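You operate a simulated robot arm through the tools that you are given. There is no shell and no other tool.

The job below is to be done with a simulated robot arm. You get a single attempt, and the scene is never put back.

Task
Soak the oats: tip them into the red bowl, add milk and cover it with the orange plate.
Fine: 85 to 125 ml from the white jug; tub and jug back on the worktop. Set down upright: white jug.

It is judged by the outcome, as a careful person would: the job done as asked, and still so three seconds after it is handed in. It fails if anything else is knocked over, pushed out of place, dropped, spilled or broken. Lids that push on must go on centred and level and be pressed home; caps that screw on are set level and turned clockwise until they are tight.

Robot
A 6-joint arm with a two-finger parallel gripper, fixed in place. Base frame: the origin is on the floor under the middle of its stand, x ahead of it, y to its left, z up; the work surface is at about z = 920. Readings come in mm, degrees, newtons and seconds.
With the tool pointing down near the work surface it reaches from about 440 to 860 mm from the base axis. Its first joint turns from -115.0 to 115.0 degrees. Payload 4.2 kg.
The TCP is the grasp point between the finger pads, 23 mm short of the fingertips. In the tool frame z runs along the fingers and y along their closing line. The gripper opens to 94 mm. The fingers are 38 mm wide and 10 mm thick; the gripper's body (54 by 96 mm) begins 39 mm behind the TCP.
Orientation is that of the tool frame in the base frame, as [roll, pitch, yaw] about the fixed x, y, z axes, in that order (R = Rz(yaw) Ry(pitch) Rx(roll)). With the fingers straight down and closing along the base's y, the tool's x points along the base's -x, its y along +y and its z along -z.

Tools
- The arm moves only by the tool servo_tool. Its argument "rows" is a list that holds one entry, the list of rows, each a list of 7 numbers: the shift along the base's x, y, z in units of 20 mm (1.0 is 20 mm), then the turn, a rotation vector about the base's x, y, z in units of 6 degrees (1.0 is 6 degrees), then the finger opening in m, from 0 to 0.094. In form: [[[dx, dy, dz, ax, ay, az, claw], ...]]. A call has 1 to 20 rows; each row shifts and turns the commanded pose from where the row before left it. A call with a number of a shift or a turn outside -1 to 1 is refused whole. Each row takes 0.2 s and may step no farther than 50 mm and 8.6 degrees from the row before; otherwise, or with a gripper value out of range, the whole call is refused. Where a pose cannot be reached the arm comes as near as it can. A force on the tool above 40 N (or 10 N above the force at the start of the call, whichever is more), or a blocked arm, ends the call early, and 0.2 s more pass. The fingers move at their own pace (about 108 mm/s each) and stop on an object; they squeeze with about 45 N. The grip force told is the motor's: it shows also when the fingers shut on nothing. Time passes only in rows, and 0.2 s behind the last, so rows that do not move let the fingers close. It gives the time, the measured TCP pose, the force on the tool (base axes), the opening and the grip force at its end, in the units of the frame above (readings bear some noise), with the torque about the TCP (base axes, N m) and any sound that the robot's microphone picked up.
- Cameras (640 x 400 px; columns grow to the right, rows downward): "scene" is fixed at [51.7, 651, 1667.8]; the picture's right is [-0.67, -0.74, 0.00], its down [-0.46, 0.42, -0.78] and it looks along [0.58, -0.52, -0.63] (base axes); focal length 327 px, centre (320, 200). "wrist" rides on the gripper at [86, 16, -74] in the tool frame; the picture's right is [-0.18, 0.98, 0.00], its down [-0.58, -0.11, -0.81] and it looks along [-0.79, -0.15, 0.59] (tool axes); focal length 243 px, centre (320, 200). There is no depth. A picture from a camera that has moved, and an enlarged one, comes with that camera's place and axes in the base frame and with its lens.
- camera(camera): a new picture of that camera. It takes no simulated time.
- move_column(by): slides the trunk up (or, below 0, down) by that many mm; the arm rides with it, the base frame stays. It gives what a move gives, with no picture.
- close_up(camera, box): a new picture of the part [left, top, right, bottom] of that camera's present view, enlarged. It takes no simulated time.
- finish_job(): hands the job in; it is judged then, once.

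Places have to be worked out from the pictures, the camera data and where the tool is seen. Open the gripper and draw the arm clear of the work before you hand the job in, unless the task says otherwise.

The tools are called after "Call:" by a JSON object that holds its "fn" and its "kwargs". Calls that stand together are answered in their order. servo_tool: Moves the arm, as the interface text tells. Its arguments: {"type":"object","properties":{"rows":{"type":"array"}},"required":["rows"]} The other tools are called the same way: move_column (by) moves the trunk up or down; camera (camera) takes a picture; close_up (camera, box) takes an enlarged picture of a part of a camera's view; finish_job () hands the job in.

At the start:

```text
t: 0.0
eef_pos: [593.0, -113.5, 1262.0]
orientation: [-180.0, 0.0, -180.0]
ft_force: [-0.5, 0.5, 0.3]
moment: [0.02, -0.02, -0.04]
width: 94.1
finger_force: 0.1
trunk travel left (down, up): [-875.0, 115.0]
```

scene: 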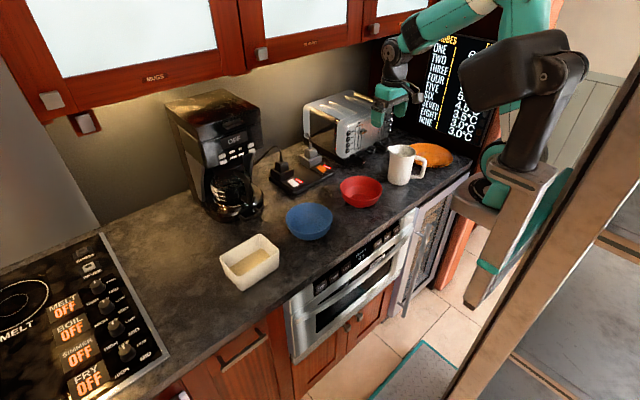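
wrist: 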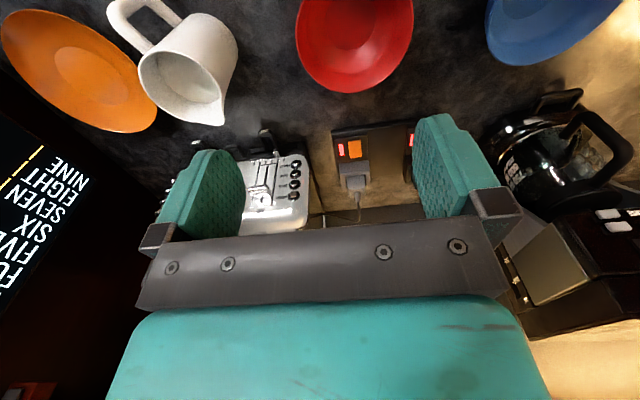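

I'll look closer at the items first: the tub with oats (white, left), the blue and red bowls, the white jug and the orange plate.

Call:
{"fn": "close_up", "kwargs": {"camera": "scene", "box": [200, 200, 360, 300]}}

Call:
{"fn": "close_up", "kwargs": {"camera": "scene", "box": [320, 120, 480, 220]}}

Call:
{"fn": "close_up", "kwargs": {"camera": "wrist", "box": [0, 0, 320, 200]}}

Call:
{"fn": "close_up", "kwargs": {"camera": "wrist", "box": [280, 0, 600, 200]}}

```text
4.00 times, centred on (280, 250) of scene
camera zoom: at [51.7, 651.0, 1667.8], right [-0.67, -0.74, 0.0], down [-0.46, 0.42, -0.78], along [0.58, -0.52, -0.63], focal length 1308 px, centre (480, 0)
```

zoom: 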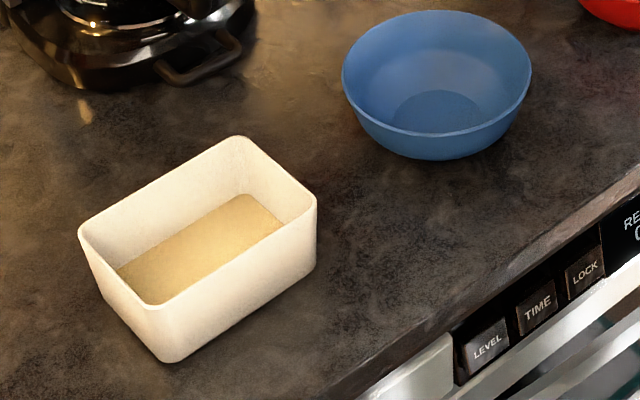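

```text
4.00 times, centred on (400, 170) of scene
camera zoom: at [51.7, 651.0, 1667.8], right [-0.67, -0.74, 0.0], down [-0.46, 0.42, -0.78], along [0.58, -0.52, -0.63], focal length 1308 px, centre (0, 320)
```

zoom: 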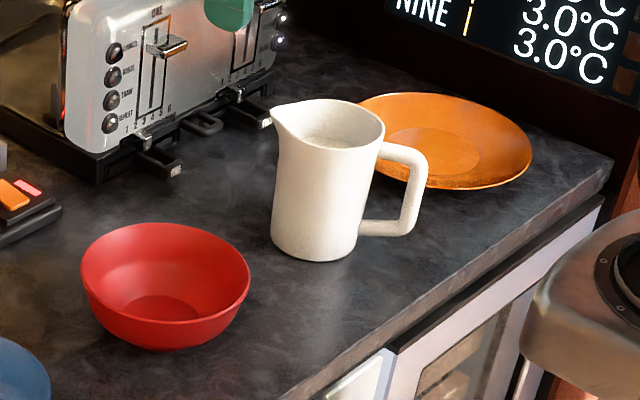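

```text
2.00 times, centred on (160, 100) of wrist
camera zoom: at [506.0, -96.5, 1335.7], right [0.18, 0.98, 0.0], down [0.58, -0.11, 0.81], along [0.79, -0.15, -0.59], focal length 485 px, centre (640, 400)
```

zoom: 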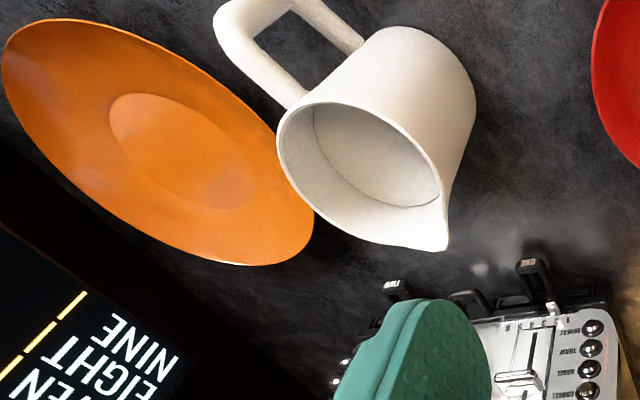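

```text
2.00 times, centred on (440, 100) of wrist
camera zoom: at [506.0, -96.5, 1335.7], right [0.18, 0.98, 0.0], down [0.58, -0.11, 0.81], along [0.79, -0.15, -0.59], focal length 485 px, centre (80, 400)
```

zoom: 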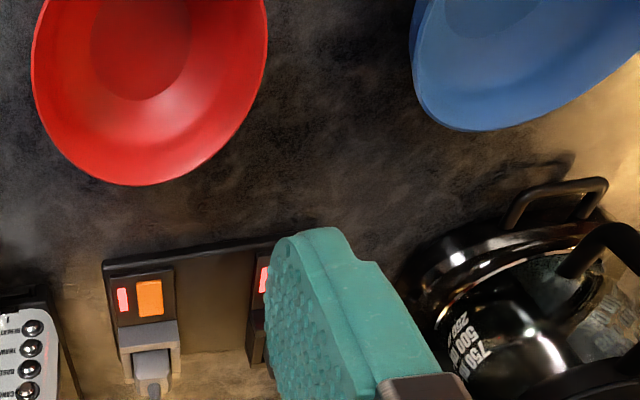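

The tub is around (640, 385) with its long side along y, the red bowl around (645, -75), and the jug and plate lie further to -y. I'll move the wrist camera over the tub at a safe height to measure it.

Call:
{"fn": "servo_tool", "kwargs": {"rows": [[[-0.3, 1, 0, 0, 0, 0, 0.094], [-0.3, 1, 0, 0, 0, 0, 0.094], [-0.3, 1, 0, 0, 0, 0, 0.094], [-0.3, 1, 0, 0, 0, 0, 0.094], [-0.3, 1, 0, 0, 0, 0, 0.094], [-0.3, 1, 0, 0, 0, 0, 0.094], [-0.3, 1, 0, 0, 0, 0, 0.094], [-0.3, 1, 0, 0, 0, 0, 0.094], [-0.3, 1, 0, 0, 0, 0, 0.094], [-0.3, 1, 0, 0, 0, 0, 0.094], [-0.3, 1, 0, 0, 0, 0, 0.094], [-0.3, 1, -0.3, 0, 0, 0, 0.094], [-0.3, 1, -0.3, 0, 0, 0, 0.094], [-0.3, 1, -0.4, 0, 0, 0, 0.094], [-0.3, 1, -0.4, 0, 0, 0, 0.094], [0, 1, -0.4, 0, 0, 0, 0.094], [0, 1, -0.4, 0, 0, 0, 0.094], [0, 1, -0.4, 0, 0, 0, 0.094], [0, 1, -0.4, 0, 0, 0, 0.094], [0, 1, 0, 0, 0, 0, 0.094]]]}}

Call:
{"fn": "camera", "kwargs": {"camera": "wrist"}}

```text
t: 4.2
eef_pos: [501.0, 288.8, 1200.1]
orientation: [-180.0, 0.0, -180.0]
ft_force: [-0.1, 0.2, -0.1]
moment: [-0.01, 0.02, 0.01]
width: 93.8
finger_force: 0.0
trunk travel left (down, up): [-875.0, 115.0]
```

```text
taken
camera wrist: at [415.2, 305.4, 1274.7], right [0.18, 0.98, 0.0], down [0.58, -0.11, 0.81], along [0.79, -0.15, -0.59], focal length 243 px, centre (320, 200)
```

wrist: 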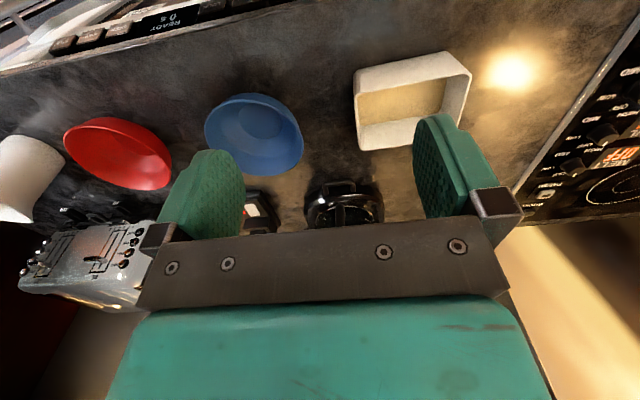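

The tub is visible; I'll enlarge it to measure its rim.

Call:
{"fn": "close_up", "kwargs": {"camera": "wrist", "box": [340, 30, 500, 130]}}

Call:
{"fn": "close_up", "kwargs": {"camera": "wrist", "box": [0, 90, 320, 290]}}

```text
4.00 times, centred on (420, 80) of wrist
camera zoom: at [415.2, 305.4, 1274.7], right [0.18, 0.98, 0.0], down [0.58, -0.11, 0.81], along [0.79, -0.15, -0.59], focal length 970 px, centre (-80, 680)
```

zoom: 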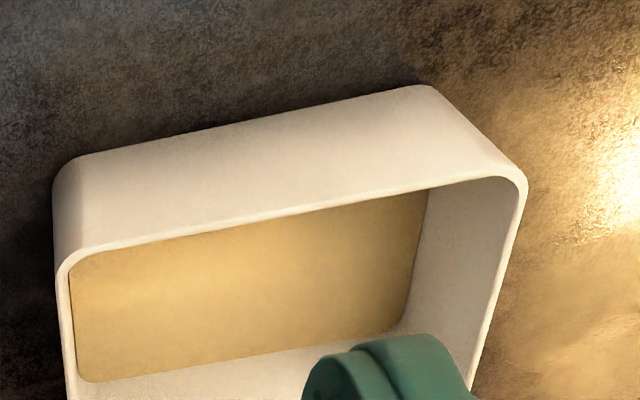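

```text
2.00 times, centred on (160, 190) of wrist
camera zoom: at [415.2, 305.4, 1274.7], right [0.18, 0.98, 0.0], down [0.58, -0.11, 0.81], along [0.79, -0.15, -0.59], focal length 485 px, centre (640, 220)
```

zoom: 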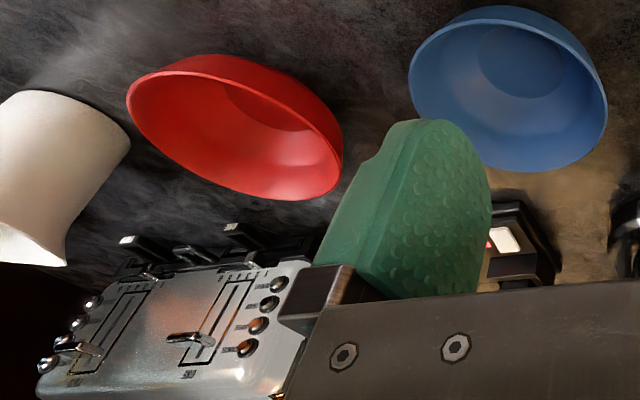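

I need an unobstructed view of the tub's far rim to judge its width, so I'll shift the camera a bit to +y.

Call:
{"fn": "servo_tool", "kwargs": {"rows": [[[0, 1, 0, 0, 0, 0, 0.094], [0, 1, 0, 0, 0, 0, 0.094], [0, 1, 0, 0, 0, 0, 0.094], [0, 1, 0, 0, 0, 0, 0.094], [0, 0.5, 0, 0, 0, 0, 0.094], [0, 0, 0, 0, 0, 0, 0.094]]]}}

Call:
{"fn": "camera", "kwargs": {"camera": "wrist"}}

Call:
{"fn": "close_up", "kwargs": {"camera": "wrist", "box": [260, 30, 420, 130]}}

```text
t: 5.6
eef_pos: [502.3, 376.3, 1199.9]
orientation: [-180.0, -0.1, 180.0]
ft_force: [0.5, 0.0, -0.2]
moment: [-0.01, 0.02, 0.0]
width: 93.5
finger_force: 0.0
trunk travel left (down, up): [-875.0, 115.0]
```

```text
taken
camera wrist: at [416.3, 392.2, 1274.2], right [0.18, 0.98, 0.0], down [0.58, -0.11, 0.81], along [0.79, -0.15, -0.59], focal length 243 px, centre (320, 200)
```

wrist: 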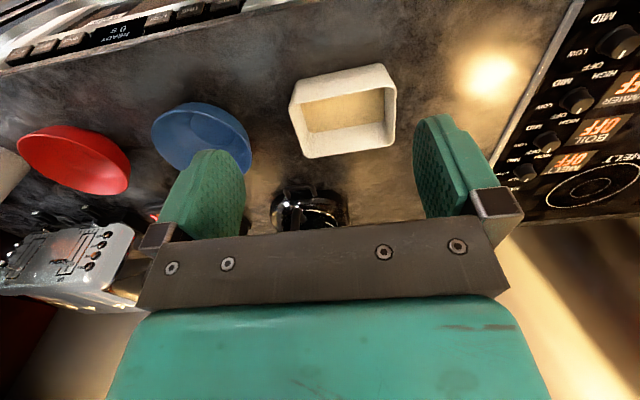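

```text
4.00 times, centred on (340, 80) of wrist
camera zoom: at [416.3, 392.2, 1274.2], right [0.18, 0.98, 0.0], down [0.58, -0.11, 0.81], along [0.79, -0.15, -0.59], focal length 970 px, centre (240, 680)
```

zoom: 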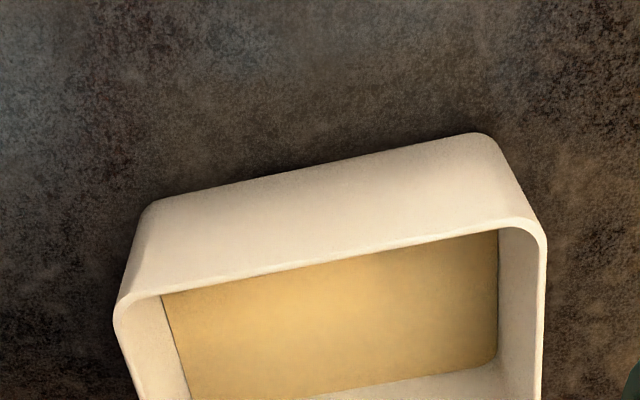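

Call:
{"fn": "close_up", "kwargs": {"camera": "wrist", "box": [264, 60, 424, 160]}}

```text
4.00 times, centred on (344, 110) of wrist
camera zoom: at [416.3, 392.2, 1274.2], right [0.18, 0.98, 0.0], down [0.58, -0.11, 0.81], along [0.79, -0.15, -0.59], focal length 970 px, centre (224, 560)
```

zoom: 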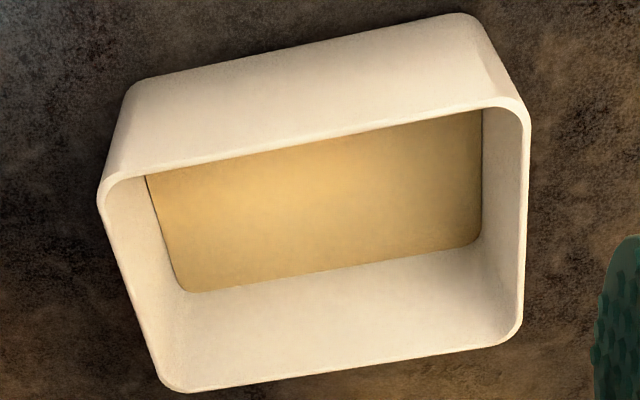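

The tub's rim spans roughly x 590–688, y 317–458 at z≈982: too wide to straddle, so I'll pinch its +y end wall and tip it over the opposite end. Before grasping I'll test in free air that the arm can reach the tipping pose over the red bowl (yaw -90°, then pitch forward 120°).

Call:
{"fn": "servo_tool", "kwargs": {"rows": [[[0.22, -1, 0, 0, 0, -0.75, 0.094], [0.22, -1, 0, 0, 0, -0.75, 0.094], [0.22, -1, 0, 0, 0, -0.75, 0.094], [0.22, -1, 0, 0, 0, -0.75, 0.094], [0.22, -1, 0, 0, 0, -0.75, 0.094], [0.22, -1, 0, 0, 0, -0.75, 0.094], [0.22, -1, 0, 0, 0, -0.75, 0.094], [0.22, -1, 0, 0, 0, -0.75, 0.094], [0.22, -1, 0, 0, 0, -0.75, 0.094], [0.22, -1, 0, 0, 0, -0.75, 0.094], [0.22, -1, 0, 0, 0, -0.75, 0.094], [0.22, -1, 0, 0, 0, -0.75, 0.094], [0.22, -1, 0, 0, 0, -0.75, 0.094], [0.22, -1, 0, 0, 0, -0.75, 0.094], [0.22, -1, 0, 0, 0, -0.75, 0.094], [0.22, -1, 0, 0, 0, -0.75, 0.094], [0.22, -1, 0, 0, 0, -0.75, 0.094], [0.22, -1, 0, 0, 0, -0.75, 0.094], [0.22, -1, 0, 0, 0, -0.75, 0.094], [0.22, -1, 0, 0, 0, -0.75, 0.094]]]}}

Call:
{"fn": "camera", "kwargs": {"camera": "wrist"}}

Call:
{"fn": "camera", "kwargs": {"camera": "scene"}}

```text
t: 9.8
eef_pos: [589.5, -23.7, 1200.6]
orientation: [180.0, 0.0, 89.9]
ft_force: [0.1, 0.0, -0.4]
moment: [0.0, -0.02, 0.01]
width: 94.3
finger_force: 0.1
trunk travel left (down, up): [-875.0, 115.0]
```

```text
taken
camera wrist: at [606.3, 64.2, 1275.2], right [0.98, -0.19, 0.0], down [-0.11, -0.58, 0.81], along [-0.15, -0.79, -0.59], focal length 243 px, centre (320, 200)
```

wrist: 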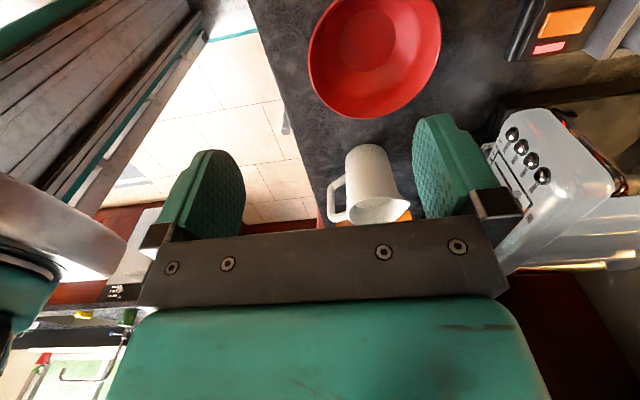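

```text
taken
```

scene: 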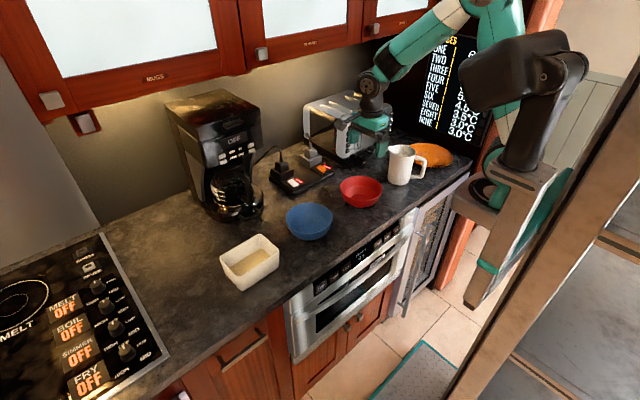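

The arm reached that yaw fine. I'll zoom in on the red bowl and jug from here to localise them.

Call:
{"fn": "close_up", "kwargs": {"camera": "wrist", "box": [280, 0, 480, 125]}}

Call:
{"fn": "close_up", "kwargs": {"camera": "wrist", "box": [290, 130, 450, 230]}}

```text
3.20 times, centred on (380, 62) of wrist
camera zoom: at [606.3, 64.2, 1275.2], right [0.98, -0.19, 0.0], down [-0.11, -0.58, 0.81], along [-0.15, -0.79, -0.59], focal length 776 px, centre (128, 640)
```

zoom: 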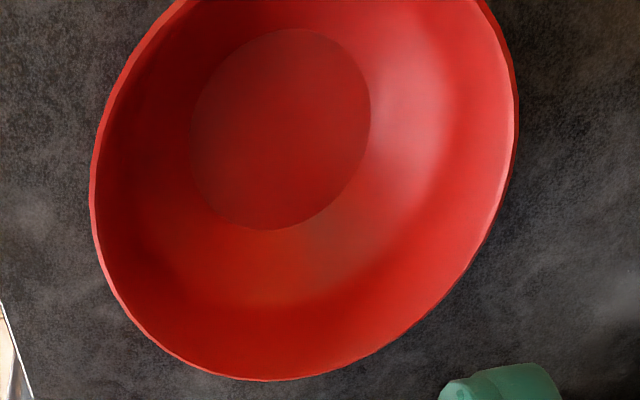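

```text
4.00 times, centred on (370, 180) of wrist
camera zoom: at [606.3, 64.2, 1275.2], right [0.98, -0.19, 0.0], down [-0.11, -0.58, 0.81], along [-0.15, -0.79, -0.59], focal length 970 px, centre (120, 280)
```

zoom: 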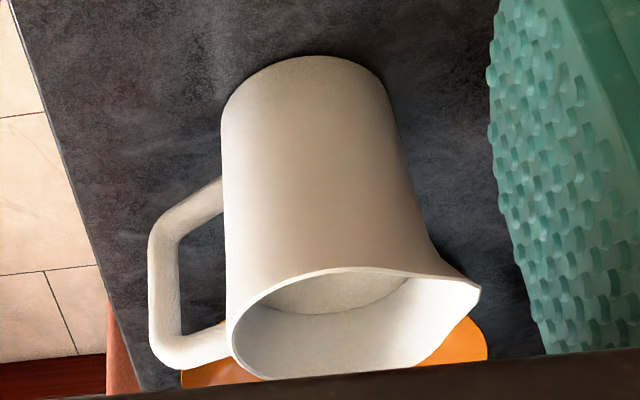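

Bowl: centre ≈ (643, -77), rim radius ≈ 73 at z ≈ 983. Jug: centre ≈ (637, -296), about 83 mm wide, spout pointing along about (0.91, 0.42), handle opposite. Now I test the tipping rotation (-120° about base y) in free air.

Call:
{"fn": "servo_tool", "kwargs": {"rows": [[[0, -0.13, 0, 0, -1, 0, 0.094], [0, -0.13, 0, 0, -1, 0, 0.094], [0, -0.13, 0, 0, -1, 0, 0.094], [0, -0.13, 0, 0, -1, 0, 0.094], [0, -0.13, 0, 0, -1, 0, 0.094], [0, -0.13, 0, 0, -1, 0, 0.094], [0, -0.13, 0, 0, -1, 0, 0.094], [0, -0.13, 0, 0, -1, 0, 0.094], [0, -0.13, 0, 0, -1, 0, 0.094], [0, -0.13, 0, 0, -1, 0, 0.094], [0, -0.13, 0, 0, -1, 0, 0.094], [0, -0.13, 0, 0, -1, 0, 0.094], [0, -0.13, 0, 0, -1, 0, 0.094], [0, -0.13, 0, 0, -1, 0, 0.094], [0, -0.13, 0, 0, -1, 0, 0.094], [0, -0.13, 0, 0, -1, 0, 0.094], [0, -0.13, 0, 0, -1, 0, 0.094], [0, -0.13, 0, 0, -1, 0, 0.094], [0, -0.13, 0, 0, -1, 0, 0.094], [0, -0.13, 0, 0, -1, 0, 0.094]]]}}

Call:
{"fn": "camera", "kwargs": {"camera": "scene"}}

Call:
{"fn": "camera", "kwargs": {"camera": "wrist"}}

```text
t: 14.0
eef_pos: [712.9, -110.6, 1321.6]
orientation: [82.5, 0.1, 90.8]
ft_force: [-0.2, 0.0, 1.1]
moment: [-0.03, 0.03, -0.01]
width: 94.3
finger_force: 0.0
out of reach, approached as far as the arm can: row 7, 8, 9, 10, 11, 12, 13, 14, 15, 16, 17, 18, 19, 20
trunk travel left (down, up): [-875.0, 115.0]
```

```text
taken
```

scene: 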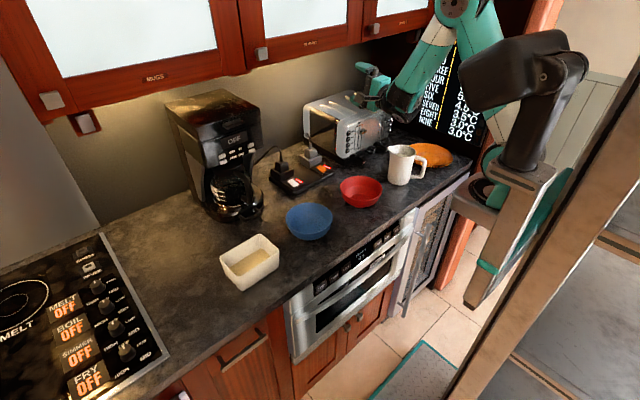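

```text
taken
camera wrist: at [635.5, -24.3, 1327.4], right [-0.12, -0.18, 0.98], down [-0.78, -0.59, -0.21], along [0.62, -0.78, -0.07], focal length 243 px, centre (320, 200)
```

wrist: 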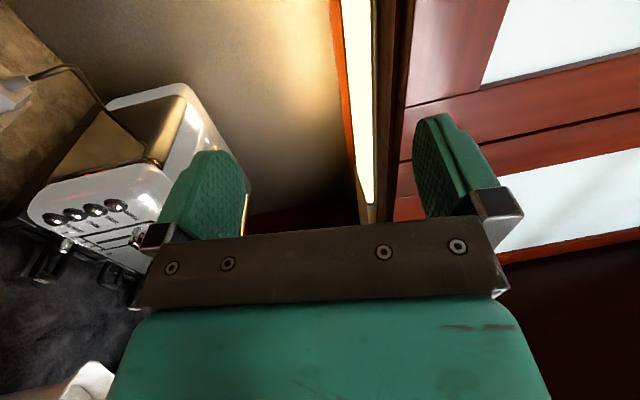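

The reach limit is from the trunk being too high (wrist can't fold in). I'll lower the trunk 150 mm (nothing is below the gripper within that distance) and test again.

Call:
{"fn": "move_column", "kwargs": {"by": -150}}

Call:
{"fn": "camera", "kwargs": {"camera": "scene"}}

```text
t: 15.8
eef_pos: [713.1, -109.7, 1171.5]
orientation: [82.8, 0.0, 90.8]
ft_force: [0.6, 0.2, 0.6]
moment: [0.0, 0.0, 0.0]
width: 94.1
finger_force: 0.1
trunk travel left (down, up): [-725.0, 265.0]
```

```text
taken
```

scene: 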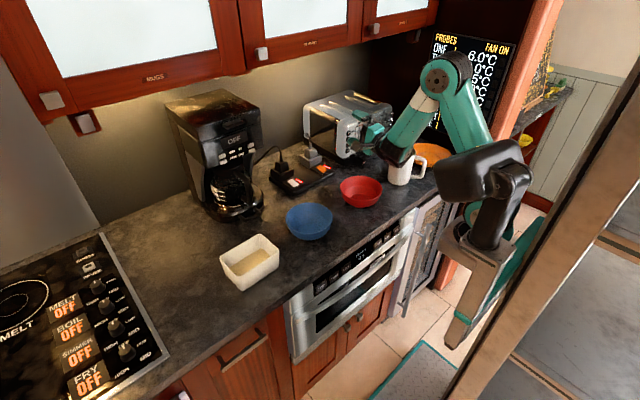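

Call:
{"fn": "servo_tool", "kwargs": {"rows": [[[-0.7, 0.21, 0, 0, -0.47, 0, 0.094], [-0.7, 0.21, 0, 0, -0.47, 0, 0.094], [-0.7, 0.21, 0, 0, -0.47, 0, 0.094], [-0.7, 0.21, 0, 0, -0.47, 0, 0.094], [-0.7, 0.21, 0, 0, -0.47, 0, 0.094], [-0.7, 0.21, 0, 0, -0.47, 0, 0.094], [-0.7, 0.21, 0, 0, -0.47, 0, 0.094], [-0.7, 0.21, 0, 0, -0.47, 0, 0.094]]]}}

Call:
{"fn": "camera", "kwargs": {"camera": "scene"}}

```text
t: 17.6
eef_pos: [652.8, -74.6, 1194.7]
orientation: [60.4, 0.4, 90.7]
ft_force: [-1.0, 1.1, 0.7]
moment: [-0.04, 0.0, 0.01]
width: 94.0
finger_force: 0.1
out of reach, approached as far as the arm can: row 4, 5, 6, 7, 8
trunk travel left (down, up): [-725.0, 265.0]
```

```text
taken
```

scene: 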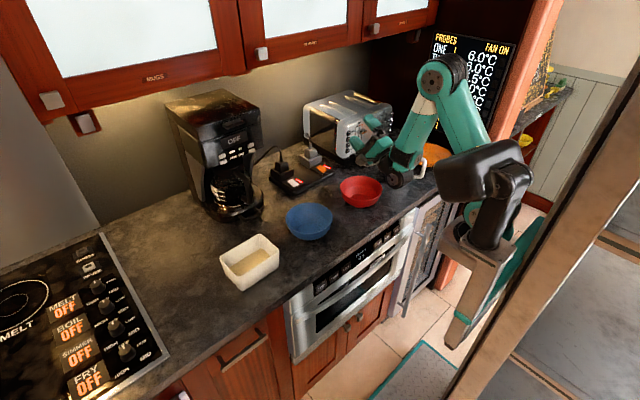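

The tilt of 120° is achieved but about 50 mm short in x. I'll raise the arm, then lower the trunk another 150 mm, so the wrist is higher relative to the shoulder.

Call:
{"fn": "servo_tool", "kwargs": {"rows": [[[0.4, 0, 1, 0, 0, 0, 0.094], [0.4, 0, 1, 0, 0, 0, 0.094], [0.4, 0, 1, 0, 0, 0, 0.094], [0.4, 0, 1, 0, 0, 0, 0.094], [0.4, 0, 1, 0, 0, 0, 0.094], [0.4, 0, 1, 0, 0, 0, 0.094], [0.4, 0, 1, 0, 0, 0, 0.094]]]}}

Call:
{"fn": "move_column", "kwargs": {"by": -150}}

Call:
{"fn": "camera", "kwargs": {"camera": "scene"}}

```text
t: 19.1
eef_pos: [707.9, -75.3, 1333.2]
orientation: [60.1, 0.5, 90.8]
ft_force: [-0.4, 1.5, 0.4]
moment: [0.04, 0.02, -0.04]
width: 94.2
finger_force: 0.0
trunk travel left (down, up): [-725.0, 265.0]
```

```text
t: 20.9
eef_pos: [709.4, -75.7, 1182.5]
orientation: [60.0, 0.3, 90.7]
ft_force: [1.2, -0.4, -0.6]
moment: [-0.01, 0.01, -0.01]
width: 93.9
finger_force: 0.0
trunk travel left (down, up): [-575.0, 415.0]
```

```text
taken
```

scene: 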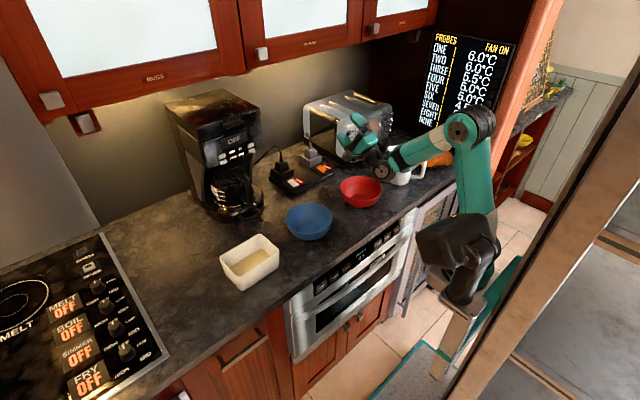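

Call:
{"fn": "servo_tool", "kwargs": {"rows": [[[-1, 0, -0.3, 0, 0, 0, 0.094], [-1, 0, -0.3, 0, 0, 0, 0.094], [-1, 0, -0.3, 0, 0, 0, 0.094], [-1, 0, -0.3, 0, 0, 0, 0.094], [-1, 0, -0.3, 0, 0, 0, 0.094], [-1, 0, -0.3, 0, 0, 0, 0.094]]]}}

Call:
{"fn": "camera", "kwargs": {"camera": "scene"}}

```text
t: 22.3
eef_pos: [628.3, -76.8, 1160.1]
orientation: [60.1, 0.5, 90.7]
ft_force: [-0.8, 0.3, -0.6]
moment: [0.0, -0.01, 0.0]
width: 93.8
finger_force: 0.0
out of reach, approached as far as the arm can: row 5, 6
trunk travel left (down, up): [-575.0, 415.0]
```

```text
taken
```

scene: 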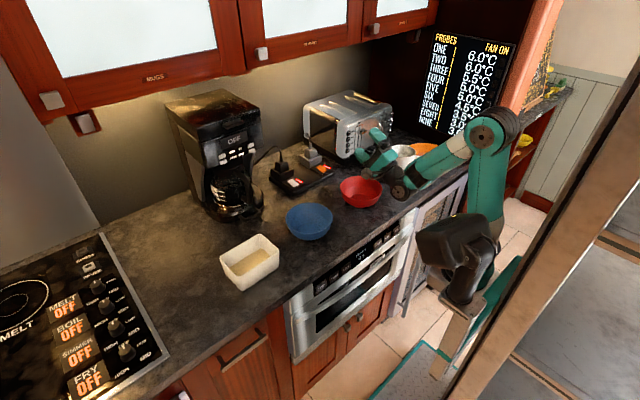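

With the trunk lowered 300 mm the arm reaches x≈628 at 120° tilt; lowering it ~100 more later will suffice. Now I raise the trunk 200 mm, untilt the tool and return toward the tub.

Call:
{"fn": "move_column", "kwargs": {"by": 200}}

Call:
{"fn": "servo_tool", "kwargs": {"rows": [[[0, 0.5, -0.3, 0, 1, 0, 0.094], [0, 0.5, -0.3, 0, 1, 0, 0.094], [0, 0.5, -0.3, 0, 1, 0, 0.094], [0, 0.5, -0.3, 0, 1, 0, 0.094], [0, 0.5, -0.3, 0, 1, 0, 0.094], [0, 0.5, -0.3, 0, 1, 0, 0.094], [0, 0.5, -0.3, 0, 1, 0, 0.094], [0, 0.5, -0.3, 0, 1, 0, 0.094], [0, 0.5, -0.3, 0, 1, 0, 0.094], [0, 0.5, -0.3, 0, 1, 0, 0.094], [0, 0.5, -0.3, 0, 1, 0, 0.094], [0, 0.5, -0.3, 0, 1, 0, 0.094], [0, 0.5, -0.3, 0, 1, 0, 0.094], [0, 0.5, -0.3, 0, 1, 0, 0.094], [0, 0.5, -0.3, 0, 1, 0, 0.094], [0, 0.5, -0.3, 0, 1, 0, 0.094], [0, 0.5, -0.3, 0, 1, 0, 0.094], [0, 0.5, -0.3, 0, 1, 0, 0.094], [0, 0.5, -0.3, 0, 1, 0, 0.094], [0, 0.5, -0.3, 0, 1, 0, 0.094]]]}}

```text
t: 24.5
eef_pos: [629.2, -76.1, 1360.4]
orientation: [60.1, 0.4, 90.7]
ft_force: [0.2, -0.7, -0.9]
moment: [-0.03, 0.01, 0.03]
width: 93.8
finger_force: 0.2
trunk travel left (down, up): [-775.0, 215.0]
```

```text
t: 26.8
eef_pos: [618.3, -23.1, 976.9]
orientation: [121.6, -0.7, 90.6]
ft_force: [-3.2, 2.8, 31.6]
moment: [-0.47, 0.33, 0.05]
width: 77.2
finger_force: 0.1
out of reach, approached as far as the arm can: row 1, 2, 3, 4, 5, 6, 7, 8, 9, 10, 11
trunk travel left (down, up): [-775.0, 215.0]
stopped in row 11: the force on the tool passed its limit at 53 N (the readings are from after the stop); the commanded pose is now the measured one
```

The arm swung low because that path was out of reach and it touched something. I stop and look at what was contacted.

Call:
{"fn": "camera", "kwargs": {"camera": "scene"}}

Call:
{"fn": "camera", "kwargs": {"camera": "wrist"}}

Call:
{"fn": "close_up", "kwargs": {"camera": "scene", "box": [270, 120, 430, 220]}}

```text
taken
```

scene: 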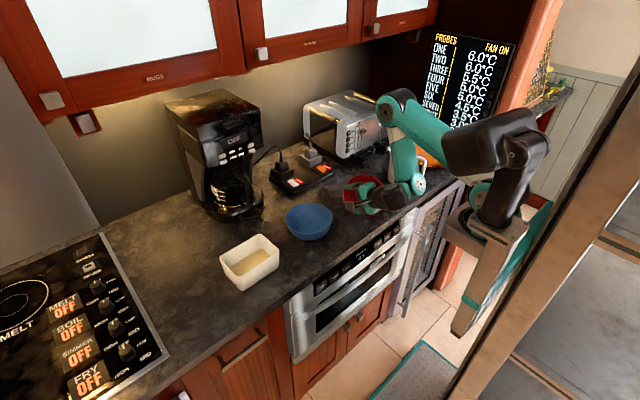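

```text
taken
camera wrist: at [561.7, 63.4, 1030.5], right [0.52, -0.19, 0.83], down [-0.74, -0.59, 0.32], along [0.43, -0.78, -0.45], focal length 243 px, centre (320, 200)
```

wrist: 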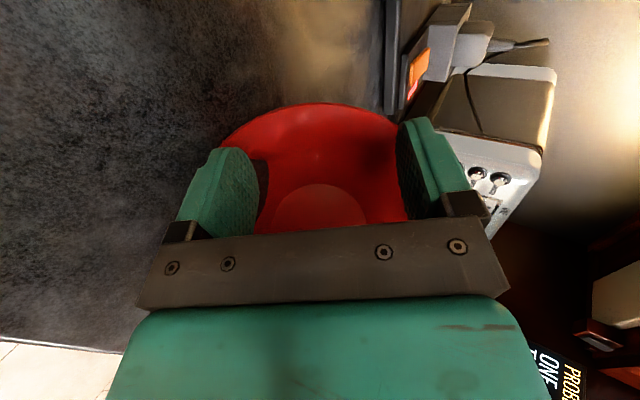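

```text
4.00 times, centred on (350, 170) of scene
camera zoom: at [51.7, 651.0, 1667.8], right [-0.67, -0.74, 0.0], down [-0.46, 0.42, -0.78], along [0.58, -0.52, -0.63], focal length 1308 px, centre (200, 320)
```

zoom: 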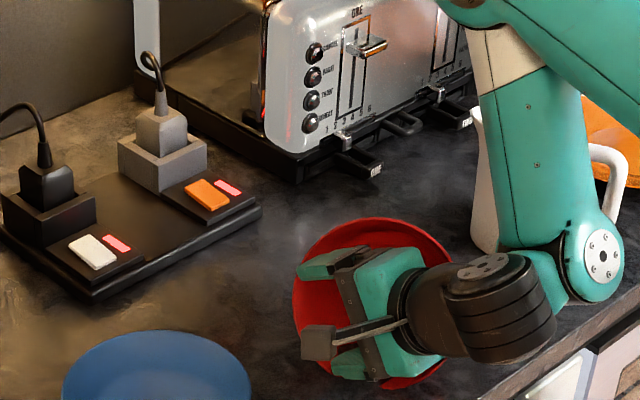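

The lower finger is pressing on the red bowl's near rim and tilting it; the bowl still stands. A pure vertical lift with the trunk is the safest way off, in small steps.

Call:
{"fn": "move_column", "kwargs": {"by": 15}}

Call:
{"fn": "close_up", "kwargs": {"camera": "scene", "box": [270, 120, 430, 220]}}

```text
t: 27.4
eef_pos: [617.5, -23.7, 989.1]
orientation: [121.9, -0.8, 90.6]
ft_force: [0.5, -0.2, -1.4]
moment: [0.07, 0.03, 0.01]
width: 78.0
finger_force: 0.0
trunk travel left (down, up): [-790.0, 200.0]
```

```text
4.00 times, centred on (350, 170) of scene
camera zoom: at [51.7, 651.0, 1667.8], right [-0.67, -0.74, 0.0], down [-0.46, 0.42, -0.78], along [0.58, -0.52, -0.63], focal length 1308 px, centre (200, 320)
```

zoom: 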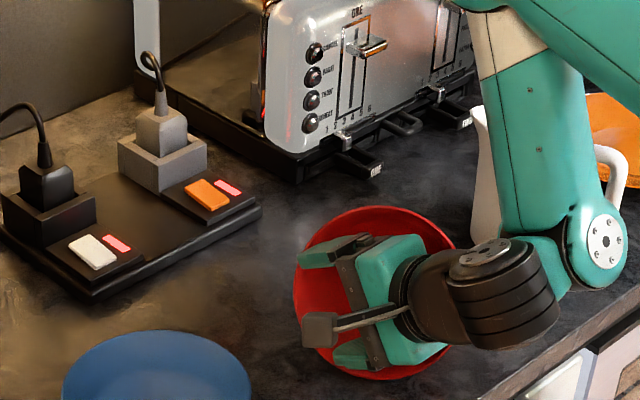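

Call:
{"fn": "camera", "kwargs": {"camera": "wrist"}}

Call:
{"fn": "close_up", "kwargs": {"camera": "scene", "box": [330, 160, 394, 200]}}

Call:
{"fn": "close_up", "kwargs": {"camera": "scene", "box": [330, 190, 394, 230]}}

```text
taken
camera wrist: at [561.8, 62.9, 1042.6], right [0.52, -0.19, 0.83], down [-0.74, -0.59, 0.33], along [0.43, -0.78, -0.45], focal length 243 px, centre (320, 200)
```

wrist: 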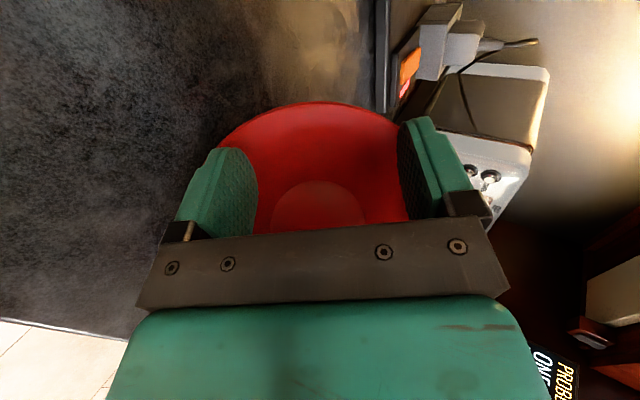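

```text
10.00 times, centred on (362, 180) of scene
camera zoom: at [51.7, 651.0, 1667.8], right [-0.67, -0.74, 0.0], down [-0.46, 0.42, -0.78], along [0.58, -0.52, -0.63], focal length 3269 px, centre (-100, 400)
```

zoom: 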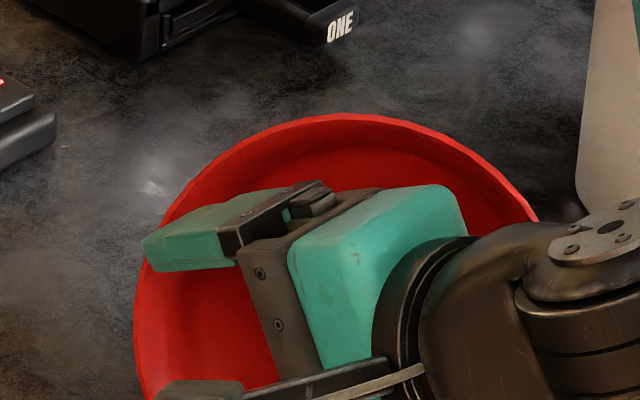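

```text
10.00 times, centred on (362, 210) of scene
camera zoom: at [51.7, 651.0, 1667.8], right [-0.67, -0.74, 0.0], down [-0.46, 0.42, -0.78], along [0.58, -0.52, -0.63], focal length 3269 px, centre (-100, 100)
```

zoom: 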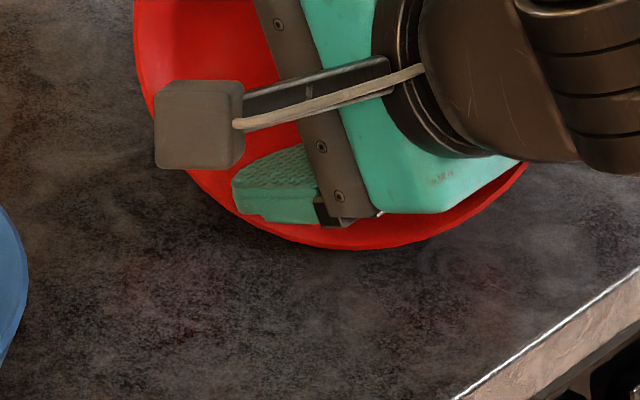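

The red bowl got tilted and is wedged over the spread fingers (they read 78 instead of 94). I'll lower it back 10 mm so it rests on the worktop, then close the fingers a little to free it.

Call:
{"fn": "move_column", "kwargs": {"by": -9}}

Call:
{"fn": "servo_tool", "kwargs": {"rows": [[[0, 0, 0, 0, 0, 0, 0.074], [0, 0, 0, 0, 0, 0, 0.07], [0, 0, 0, 0, 0, 0, 0.066]]]}}

Call:
{"fn": "close_up", "kwargs": {"camera": "scene", "box": [290, 140, 418, 220]}}

Call:
{"fn": "camera", "kwargs": {"camera": "wrist"}}

```text
t: 28.0
eef_pos: [618.1, -22.8, 980.7]
orientation: [121.8, -0.8, 90.7]
ft_force: [1.0, 0.0, 3.0]
moment: [-0.11, -0.02, 0.07]
width: 79.6
finger_force: 0.1
trunk travel left (down, up): [-781.0, 209.0]
```

```text
t: 28.8
eef_pos: [617.1, -22.9, 979.9]
orientation: [121.9, -0.6, 90.6]
ft_force: [-0.1, -0.3, -0.1]
moment: [0.0, 0.01, -0.01]
width: 66.3
finger_force: 0.1
trunk travel left (down, up): [-781.0, 209.0]
```

```text
5.00 times, centred on (354, 180) of scene
camera zoom: at [51.7, 651.0, 1667.8], right [-0.67, -0.74, 0.0], down [-0.46, 0.42, -0.78], along [0.58, -0.52, -0.63], focal length 1635 px, centre (150, 300)
```

zoom: 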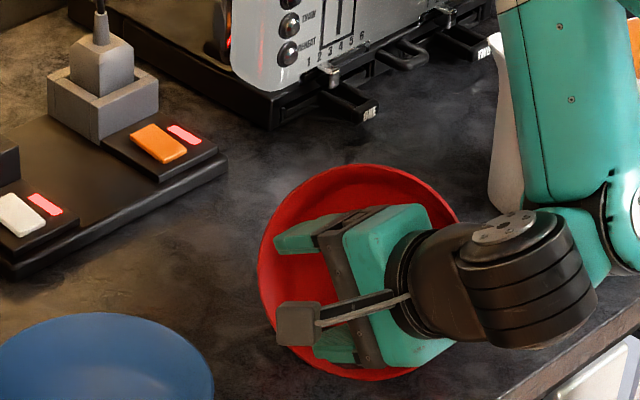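

```text
taken
camera wrist: at [561.9, 63.0, 1034.0], right [0.52, -0.19, 0.83], down [-0.74, -0.59, 0.33], along [0.43, -0.78, -0.45], focal length 243 px, centre (320, 200)
```

wrist: 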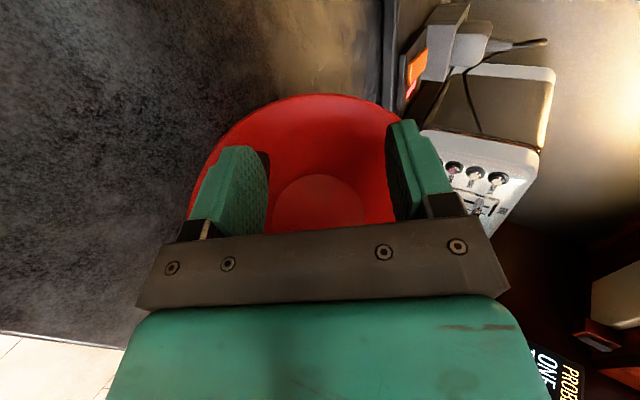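

The bowl is free of the fingers now, still leaning against the gripper body. I'll narrow the fingers more and lift the trunk in small steps so that the bowl can rock back upright.

Call:
{"fn": "servo_tool", "kwargs": {"rows": [[[0, 0, 0, 0, 0, 0, 0.05], [0, 0, 0, 0, 0, 0, 0.04], [0, 0, 0, 0, 0, 0, 0.04]]]}}

Call:
{"fn": "move_column", "kwargs": {"by": 12}}

Call:
{"fn": "close_up", "kwargs": {"camera": "scene", "box": [290, 140, 418, 220]}}

```text
t: 29.6
eef_pos: [618.5, -22.5, 979.8]
orientation: [121.9, -0.8, 90.5]
ft_force: [0.4, -0.4, -0.8]
moment: [-0.02, 0.01, 0.02]
width: 40.1
finger_force: 0.0
trunk travel left (down, up): [-781.0, 209.0]
```

```text
t: 30.2
eef_pos: [617.7, -22.9, 992.8]
orientation: [121.9, -0.8, 90.6]
ft_force: [0.8, -0.4, 0.3]
moment: [-0.03, 0.0, -0.09]
width: 40.0
finger_force: 0.0
trunk travel left (down, up): [-793.0, 197.0]
```

```text
5.00 times, centred on (354, 180) of scene
camera zoom: at [51.7, 651.0, 1667.8], right [-0.67, -0.74, 0.0], down [-0.46, 0.42, -0.78], along [0.58, -0.52, -0.63], focal length 1635 px, centre (150, 300)
```

zoom: 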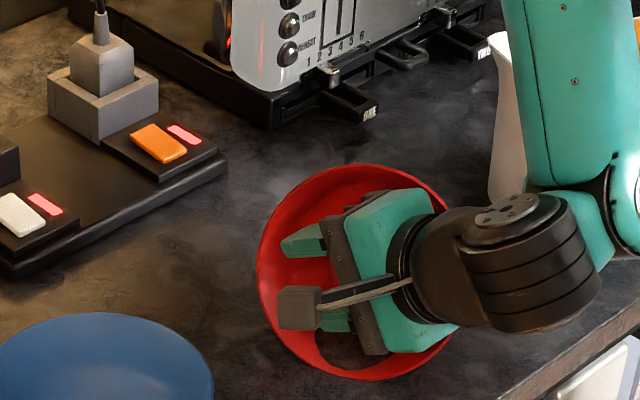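

Call:
{"fn": "move_column", "kwargs": {"by": 15}}

Call:
{"fn": "close_up", "kwargs": {"camera": "scene", "box": [290, 140, 418, 220]}}

Call:
{"fn": "camera", "kwargs": {"camera": "wrist"}}

```text
t: 30.9
eef_pos: [615.9, -22.7, 1007.8]
orientation: [121.9, -0.7, 90.6]
ft_force: [-0.4, -0.5, -0.2]
moment: [0.01, -0.03, -0.03]
width: 39.8
finger_force: 0.0
trunk travel left (down, up): [-808.0, 182.0]
```

```text
5.00 times, centred on (354, 180) of scene
camera zoom: at [51.7, 651.0, 1667.8], right [-0.67, -0.74, 0.0], down [-0.46, 0.42, -0.78], along [0.58, -0.52, -0.63], focal length 1635 px, centre (150, 300)
```

zoom: 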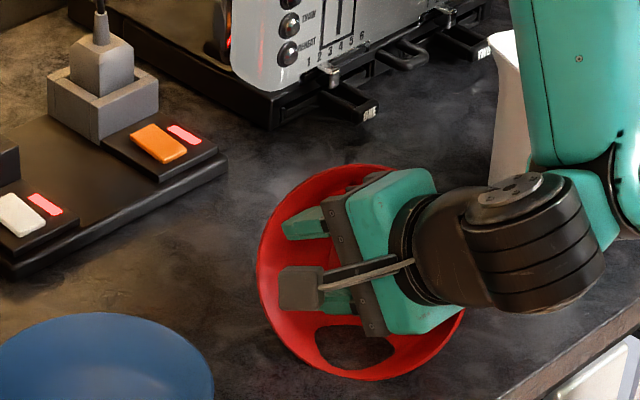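

```text
taken
camera wrist: at [561.9, 63.1, 1061.1], right [0.52, -0.19, 0.83], down [-0.74, -0.59, 0.33], along [0.43, -0.78, -0.45], focal length 243 px, centre (320, 200)
```

wrist: 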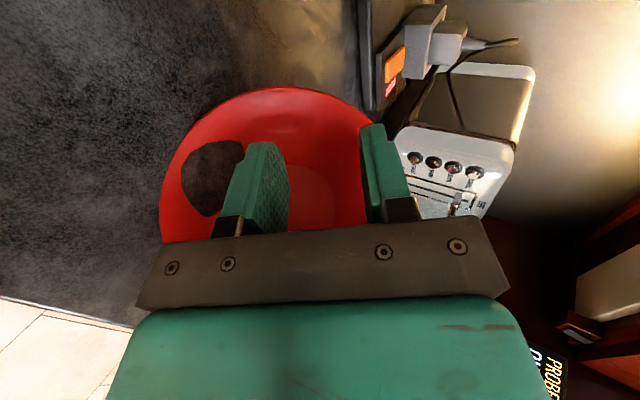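

The bowl now lies tipped on its side (opening toward the camera) and no longer follows the gripper. I must free the gripper and then set the bowl upright again. I continue lifting in steps while watching the force.

Call:
{"fn": "move_column", "kwargs": {"by": 20}}

Call:
{"fn": "close_up", "kwargs": {"camera": "scene", "box": [290, 140, 418, 220]}}

```text
t: 31.5
eef_pos: [616.8, -21.8, 1027.8]
orientation: [121.9, -0.7, 90.5]
ft_force: [-0.5, 0.0, 0.3]
moment: [0.03, 0.0, 0.0]
width: 40.2
finger_force: 0.0
trunk travel left (down, up): [-828.0, 162.0]
```

```text
5.00 times, centred on (354, 180) of scene
camera zoom: at [51.7, 651.0, 1667.8], right [-0.67, -0.74, 0.0], down [-0.46, 0.42, -0.78], along [0.58, -0.52, -0.63], focal length 1635 px, centre (150, 300)
```

zoom: 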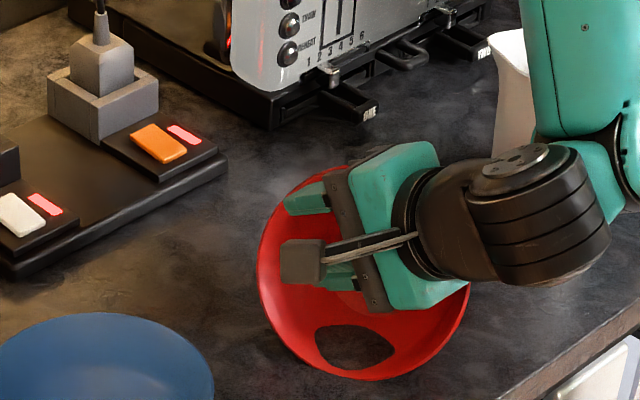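

Call:
{"fn": "move_column", "kwargs": {"by": 40}}

Call:
{"fn": "move_column", "kwargs": {"by": 60}}

Call:
{"fn": "camera", "kwargs": {"camera": "wrist"}}

Call:
{"fn": "camera", "kwargs": {"camera": "scene"}}

Call:
{"fn": "close_up", "kwargs": {"camera": "scene", "box": [290, 140, 418, 220]}}

```text
t: 32.4
eef_pos: [617.7, -23.0, 1066.9]
orientation: [121.9, -0.7, 90.7]
ft_force: [0.1, 0.1, -0.2]
moment: [0.0, 0.01, -0.01]
width: 40.1
finger_force: 0.0
trunk travel left (down, up): [-868.0, 122.0]
```

```text
t: 33.4
eef_pos: [618.1, -22.7, 1127.0]
orientation: [122.0, -0.7, 90.6]
ft_force: [-0.7, -0.7, 0.6]
moment: [-0.01, -0.04, -0.01]
width: 40.1
finger_force: 0.0
trunk travel left (down, up): [-928.0, 62.0]
```

```text
taken
camera wrist: at [561.9, 63.0, 1181.0], right [0.52, -0.19, 0.83], down [-0.74, -0.59, 0.33], along [0.43, -0.78, -0.45], focal length 243 px, centre (320, 200)
```

wrist: 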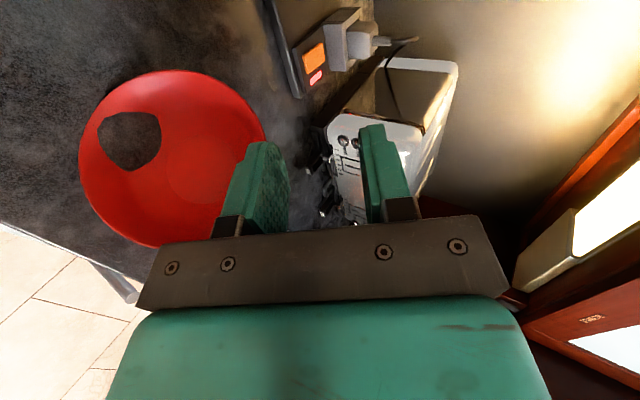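

```text
taken
```

scene: 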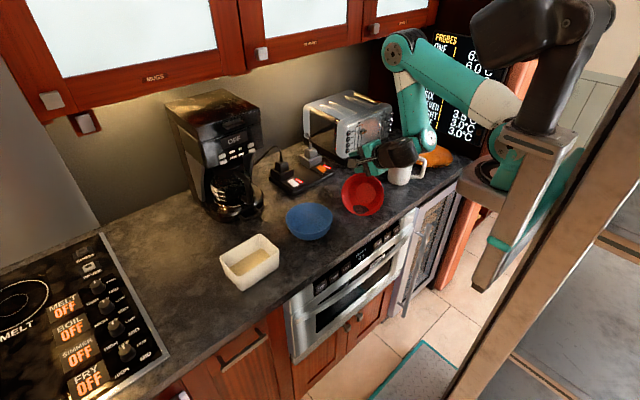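

```text
5.00 times, centred on (354, 180) of scene
camera zoom: at [51.7, 651.0, 1667.8], right [-0.67, -0.74, 0.0], down [-0.46, 0.42, -0.78], along [0.58, -0.52, -0.63], focal length 1635 px, centre (150, 300)
```

zoom: 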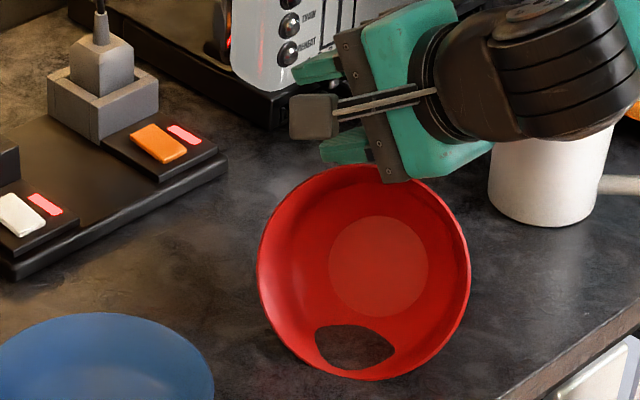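

The gripper is clear. The bowl lies on its side: rim centre ≈ (607, -47, 982), opening axis ≈ (-0.39, 0.74, 0.55). I'll move the arm outward and up (away from its inner reach limit), untilt the tool, and then pinch the bowl's upper rim to set it upright again.

Call:
{"fn": "servo_tool", "kwargs": {"rows": [[[1, 0, 1, 0, 0, 0, 0.04], [1, 0, 1, 0, 0, 0, 0.04], [1, 0, 1, 0, 0, 0, 0.04], [0.5, 0, 0.5, 0, 0.5, 0, 0.04]]]}}

```text
t: 34.4
eef_pos: [612.7, -39.5, 1113.8]
orientation: [124.1, -0.8, 90.7]
ft_force: [-0.6, 0.2, 0.6]
moment: [0.0, 0.0, -0.01]
width: 40.0
finger_force: 0.0
out of reach, approached as far as the arm can: row 1, 2, 3, 4
trunk travel left (down, up): [-928.0, 62.0]
```

Call:
{"fn": "servo_tool", "kwargs": {"rows": [[[0, 0, 0.3, 0, 0.5, 0, 0.04], [0, 0, 0.3, 0, 0.5, 0, 0.04]]]}}

Call:
{"fn": "camera", "kwargs": {"camera": "scene"}}

```text
t: 35.0
eef_pos: [590.4, -46.3, 1074.8]
orientation: [130.2, -0.9, 90.6]
ft_force: [-1.0, 0.1, -0.8]
moment: [0.01, 0.0, 0.04]
width: 39.8
finger_force: 0.0
out of reach, approached as far as the arm can: row 1, 2
trunk travel left (down, up): [-928.0, 62.0]
```

```text
taken
```

scene: 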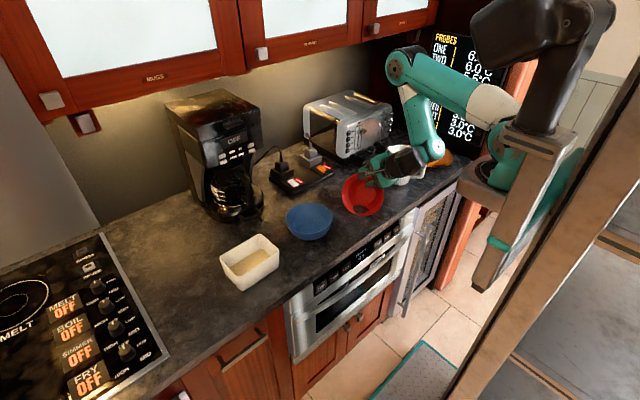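

The joints seem stuck at a limit; before probing further I raise the trunk 60 mm to keep clear of the bowl.

Call:
{"fn": "move_column", "kwargs": {"by": 60}}

Call:
{"fn": "servo_tool", "kwargs": {"rows": [[[0.5, 0, 0.5, 0, -1, 0, 0.04]]]}}

```text
t: 36.0
eef_pos: [589.6, -46.8, 1135.2]
orientation: [130.3, -0.8, 90.6]
ft_force: [0.5, 0.6, 0.4]
moment: [0.04, 0.02, 0.0]
width: 40.1
finger_force: 0.1
trunk travel left (down, up): [-988.0, 2.0]
```

```text
t: 36.4
eef_pos: [600.1, -46.3, 1145.3]
orientation: [124.3, -0.9, 90.6]
ft_force: [-0.1, 0.1, -1.0]
moment: [0.02, -0.01, 0.0]
width: 40.0
finger_force: 0.2
trunk travel left (down, up): [-988.0, 2.0]
```

Call:
{"fn": "servo_tool", "kwargs": {"rows": [[[0.5, 0, 0.5, 0, 0, 0, 0.04]]]}}

```text
t: 36.8
eef_pos: [610.2, -45.6, 1157.1]
orientation: [124.3, -0.8, 90.6]
ft_force: [0.1, -0.1, -0.5]
moment: [-0.02, 0.0, -0.02]
width: 39.8
finger_force: 0.0
trunk travel left (down, up): [-988.0, 2.0]
```

That works now. I continue outward and upward, then will untilt gradually with checks.

Call:
{"fn": "servo_tool", "kwargs": {"rows": [[[1, 0, 0.5, 0, 0, 0, 0.04], [1, 0, 0.5, 0, 0, 0, 0.04], [1, 0, 0.5, 0, 0, 0, 0.04]]]}}

Call:
{"fn": "servo_tool", "kwargs": {"rows": [[[0, 0, 0, 0, 0.5, 0, 0.04], [0, 0, 0, 0, 0.5, 0, 0.04]]]}}

```text
t: 37.6
eef_pos: [618.8, -52.5, 1166.9]
orientation: [124.1, -0.8, 90.6]
ft_force: [-0.3, 0.1, 0.1]
moment: [-0.01, 0.01, -0.02]
width: 40.2
finger_force: 0.0
out of reach, approached as far as the arm can: row 1, 2, 3
trunk travel left (down, up): [-988.0, 2.0]
```

```text
t: 38.2
eef_pos: [593.8, -57.6, 1138.7]
orientation: [129.9, -0.9, 90.7]
ft_force: [-0.8, 0.3, 0.9]
moment: [-0.01, -0.01, -0.01]
width: 40.0
finger_force: 0.0
out of reach, approached as far as the arm can: row 1, 2
trunk travel left (down, up): [-988.0, 2.0]
```

Extending is only possible together with tilting up, so I'll go back up along that way: tilt up while moving out and up.

Call:
{"fn": "servo_tool", "kwargs": {"rows": [[[0.8, 0, 0.9, 0, -1, 0, 0.04], [0.8, 0, 0.9, 0, -1, 0, 0.04], [0.8, 0, 0.9, 0, -1, 0, 0.04], [0.8, 0, 0.9, 0, -1, 0, 0.04]]]}}

Call:
{"fn": "camera", "kwargs": {"camera": "scene"}}

```text
t: 39.2
eef_pos: [659.6, -57.6, 1210.5]
orientation: [106.2, -0.6, 90.9]
ft_force: [0.5, -0.6, -0.3]
moment: [0.0, -0.01, 0.02]
width: 40.1
finger_force: 0.1
trunk travel left (down, up): [-988.0, 2.0]
```

```text
taken
```

scene: 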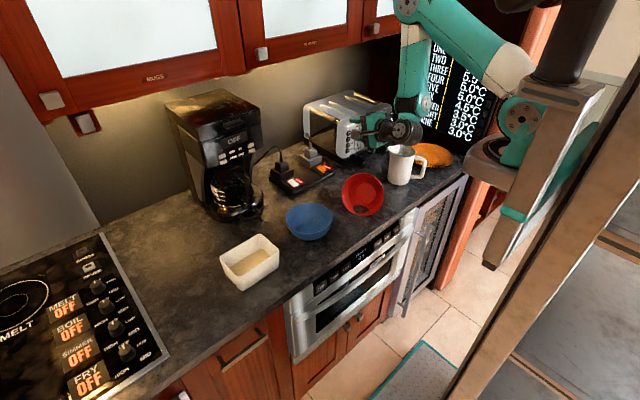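

Call:
{"fn": "servo_tool", "kwargs": {"rows": [[[1, 0, 0.5, 0, -0.3, 0, 0.04], [1, 0, 0.5, 0, -0.3, 0, 0.04]]]}}

Call:
{"fn": "servo_tool", "kwargs": {"rows": [[[0, 0, 0, 0, 0.5, 0, 0.04]]]}}

```text
t: 39.8
eef_pos: [700.1, -57.6, 1230.7]
orientation: [102.5, -0.5, 90.9]
ft_force: [-0.9, 0.4, 0.1]
moment: [-0.01, 0.0, -0.05]
width: 39.9
finger_force: 0.1
trunk travel left (down, up): [-988.0, 2.0]
```

```text
t: 40.2
eef_pos: [699.5, -56.4, 1229.0]
orientation: [104.6, -0.4, 90.9]
ft_force: [-0.5, -0.3, 1.1]
moment: [0.02, 0.0, -0.01]
width: 40.1
finger_force: 0.0
trunk travel left (down, up): [-988.0, 2.0]
```

Call:
{"fn": "servo_tool", "kwargs": {"rows": [[[0, 0, 0, 0, 0.5, 0, 0.04], [0, 0, 0, 0, 0.5, 0, 0.04], [0, 0, 0, 0, 0.5, 0, 0.04], [0, 0, 0, 0, 0.5, 0, 0.04]]]}}

```text
t: 41.2
eef_pos: [646.8, -64.4, 1206.6]
orientation: [117.3, -0.6, 90.7]
ft_force: [-0.2, -0.9, 1.1]
moment: [0.0, -0.02, 0.0]
width: 39.9
finger_force: 0.0
out of reach, approached as far as the arm can: row 1, 2, 3, 4
trunk travel left (down, up): [-988.0, 2.0]
```

In this posture the wrist has flipped: it can point forward/up but cannot untilt. I'll unwind it the proper way: tilt up first, then swing the tool sideways toward +y, then down. First the tilt up (moving out and up), well clear of everything.

Call:
{"fn": "servo_tool", "kwargs": {"rows": [[[0.5, 0, 0.8, 0, -1, 0, 0.04], [0.5, 0, 0.8, 0, -1, 0, 0.04], [0.5, 0, 0.8, 0, -1, 0, 0.04], [0.5, 0, 0.8, 0, -1, 0, 0.04], [0.5, 0, 0.8, 0, -1, 0, 0.04]]]}}

```text
t: 42.4
eef_pos: [697.3, -64.4, 1286.6]
orientation: [87.5, -0.1, 90.9]
ft_force: [0.2, -0.2, 0.0]
moment: [-0.01, 0.0, -0.01]
width: 40.1
finger_force: 0.0
trunk travel left (down, up): [-988.0, 2.0]
```

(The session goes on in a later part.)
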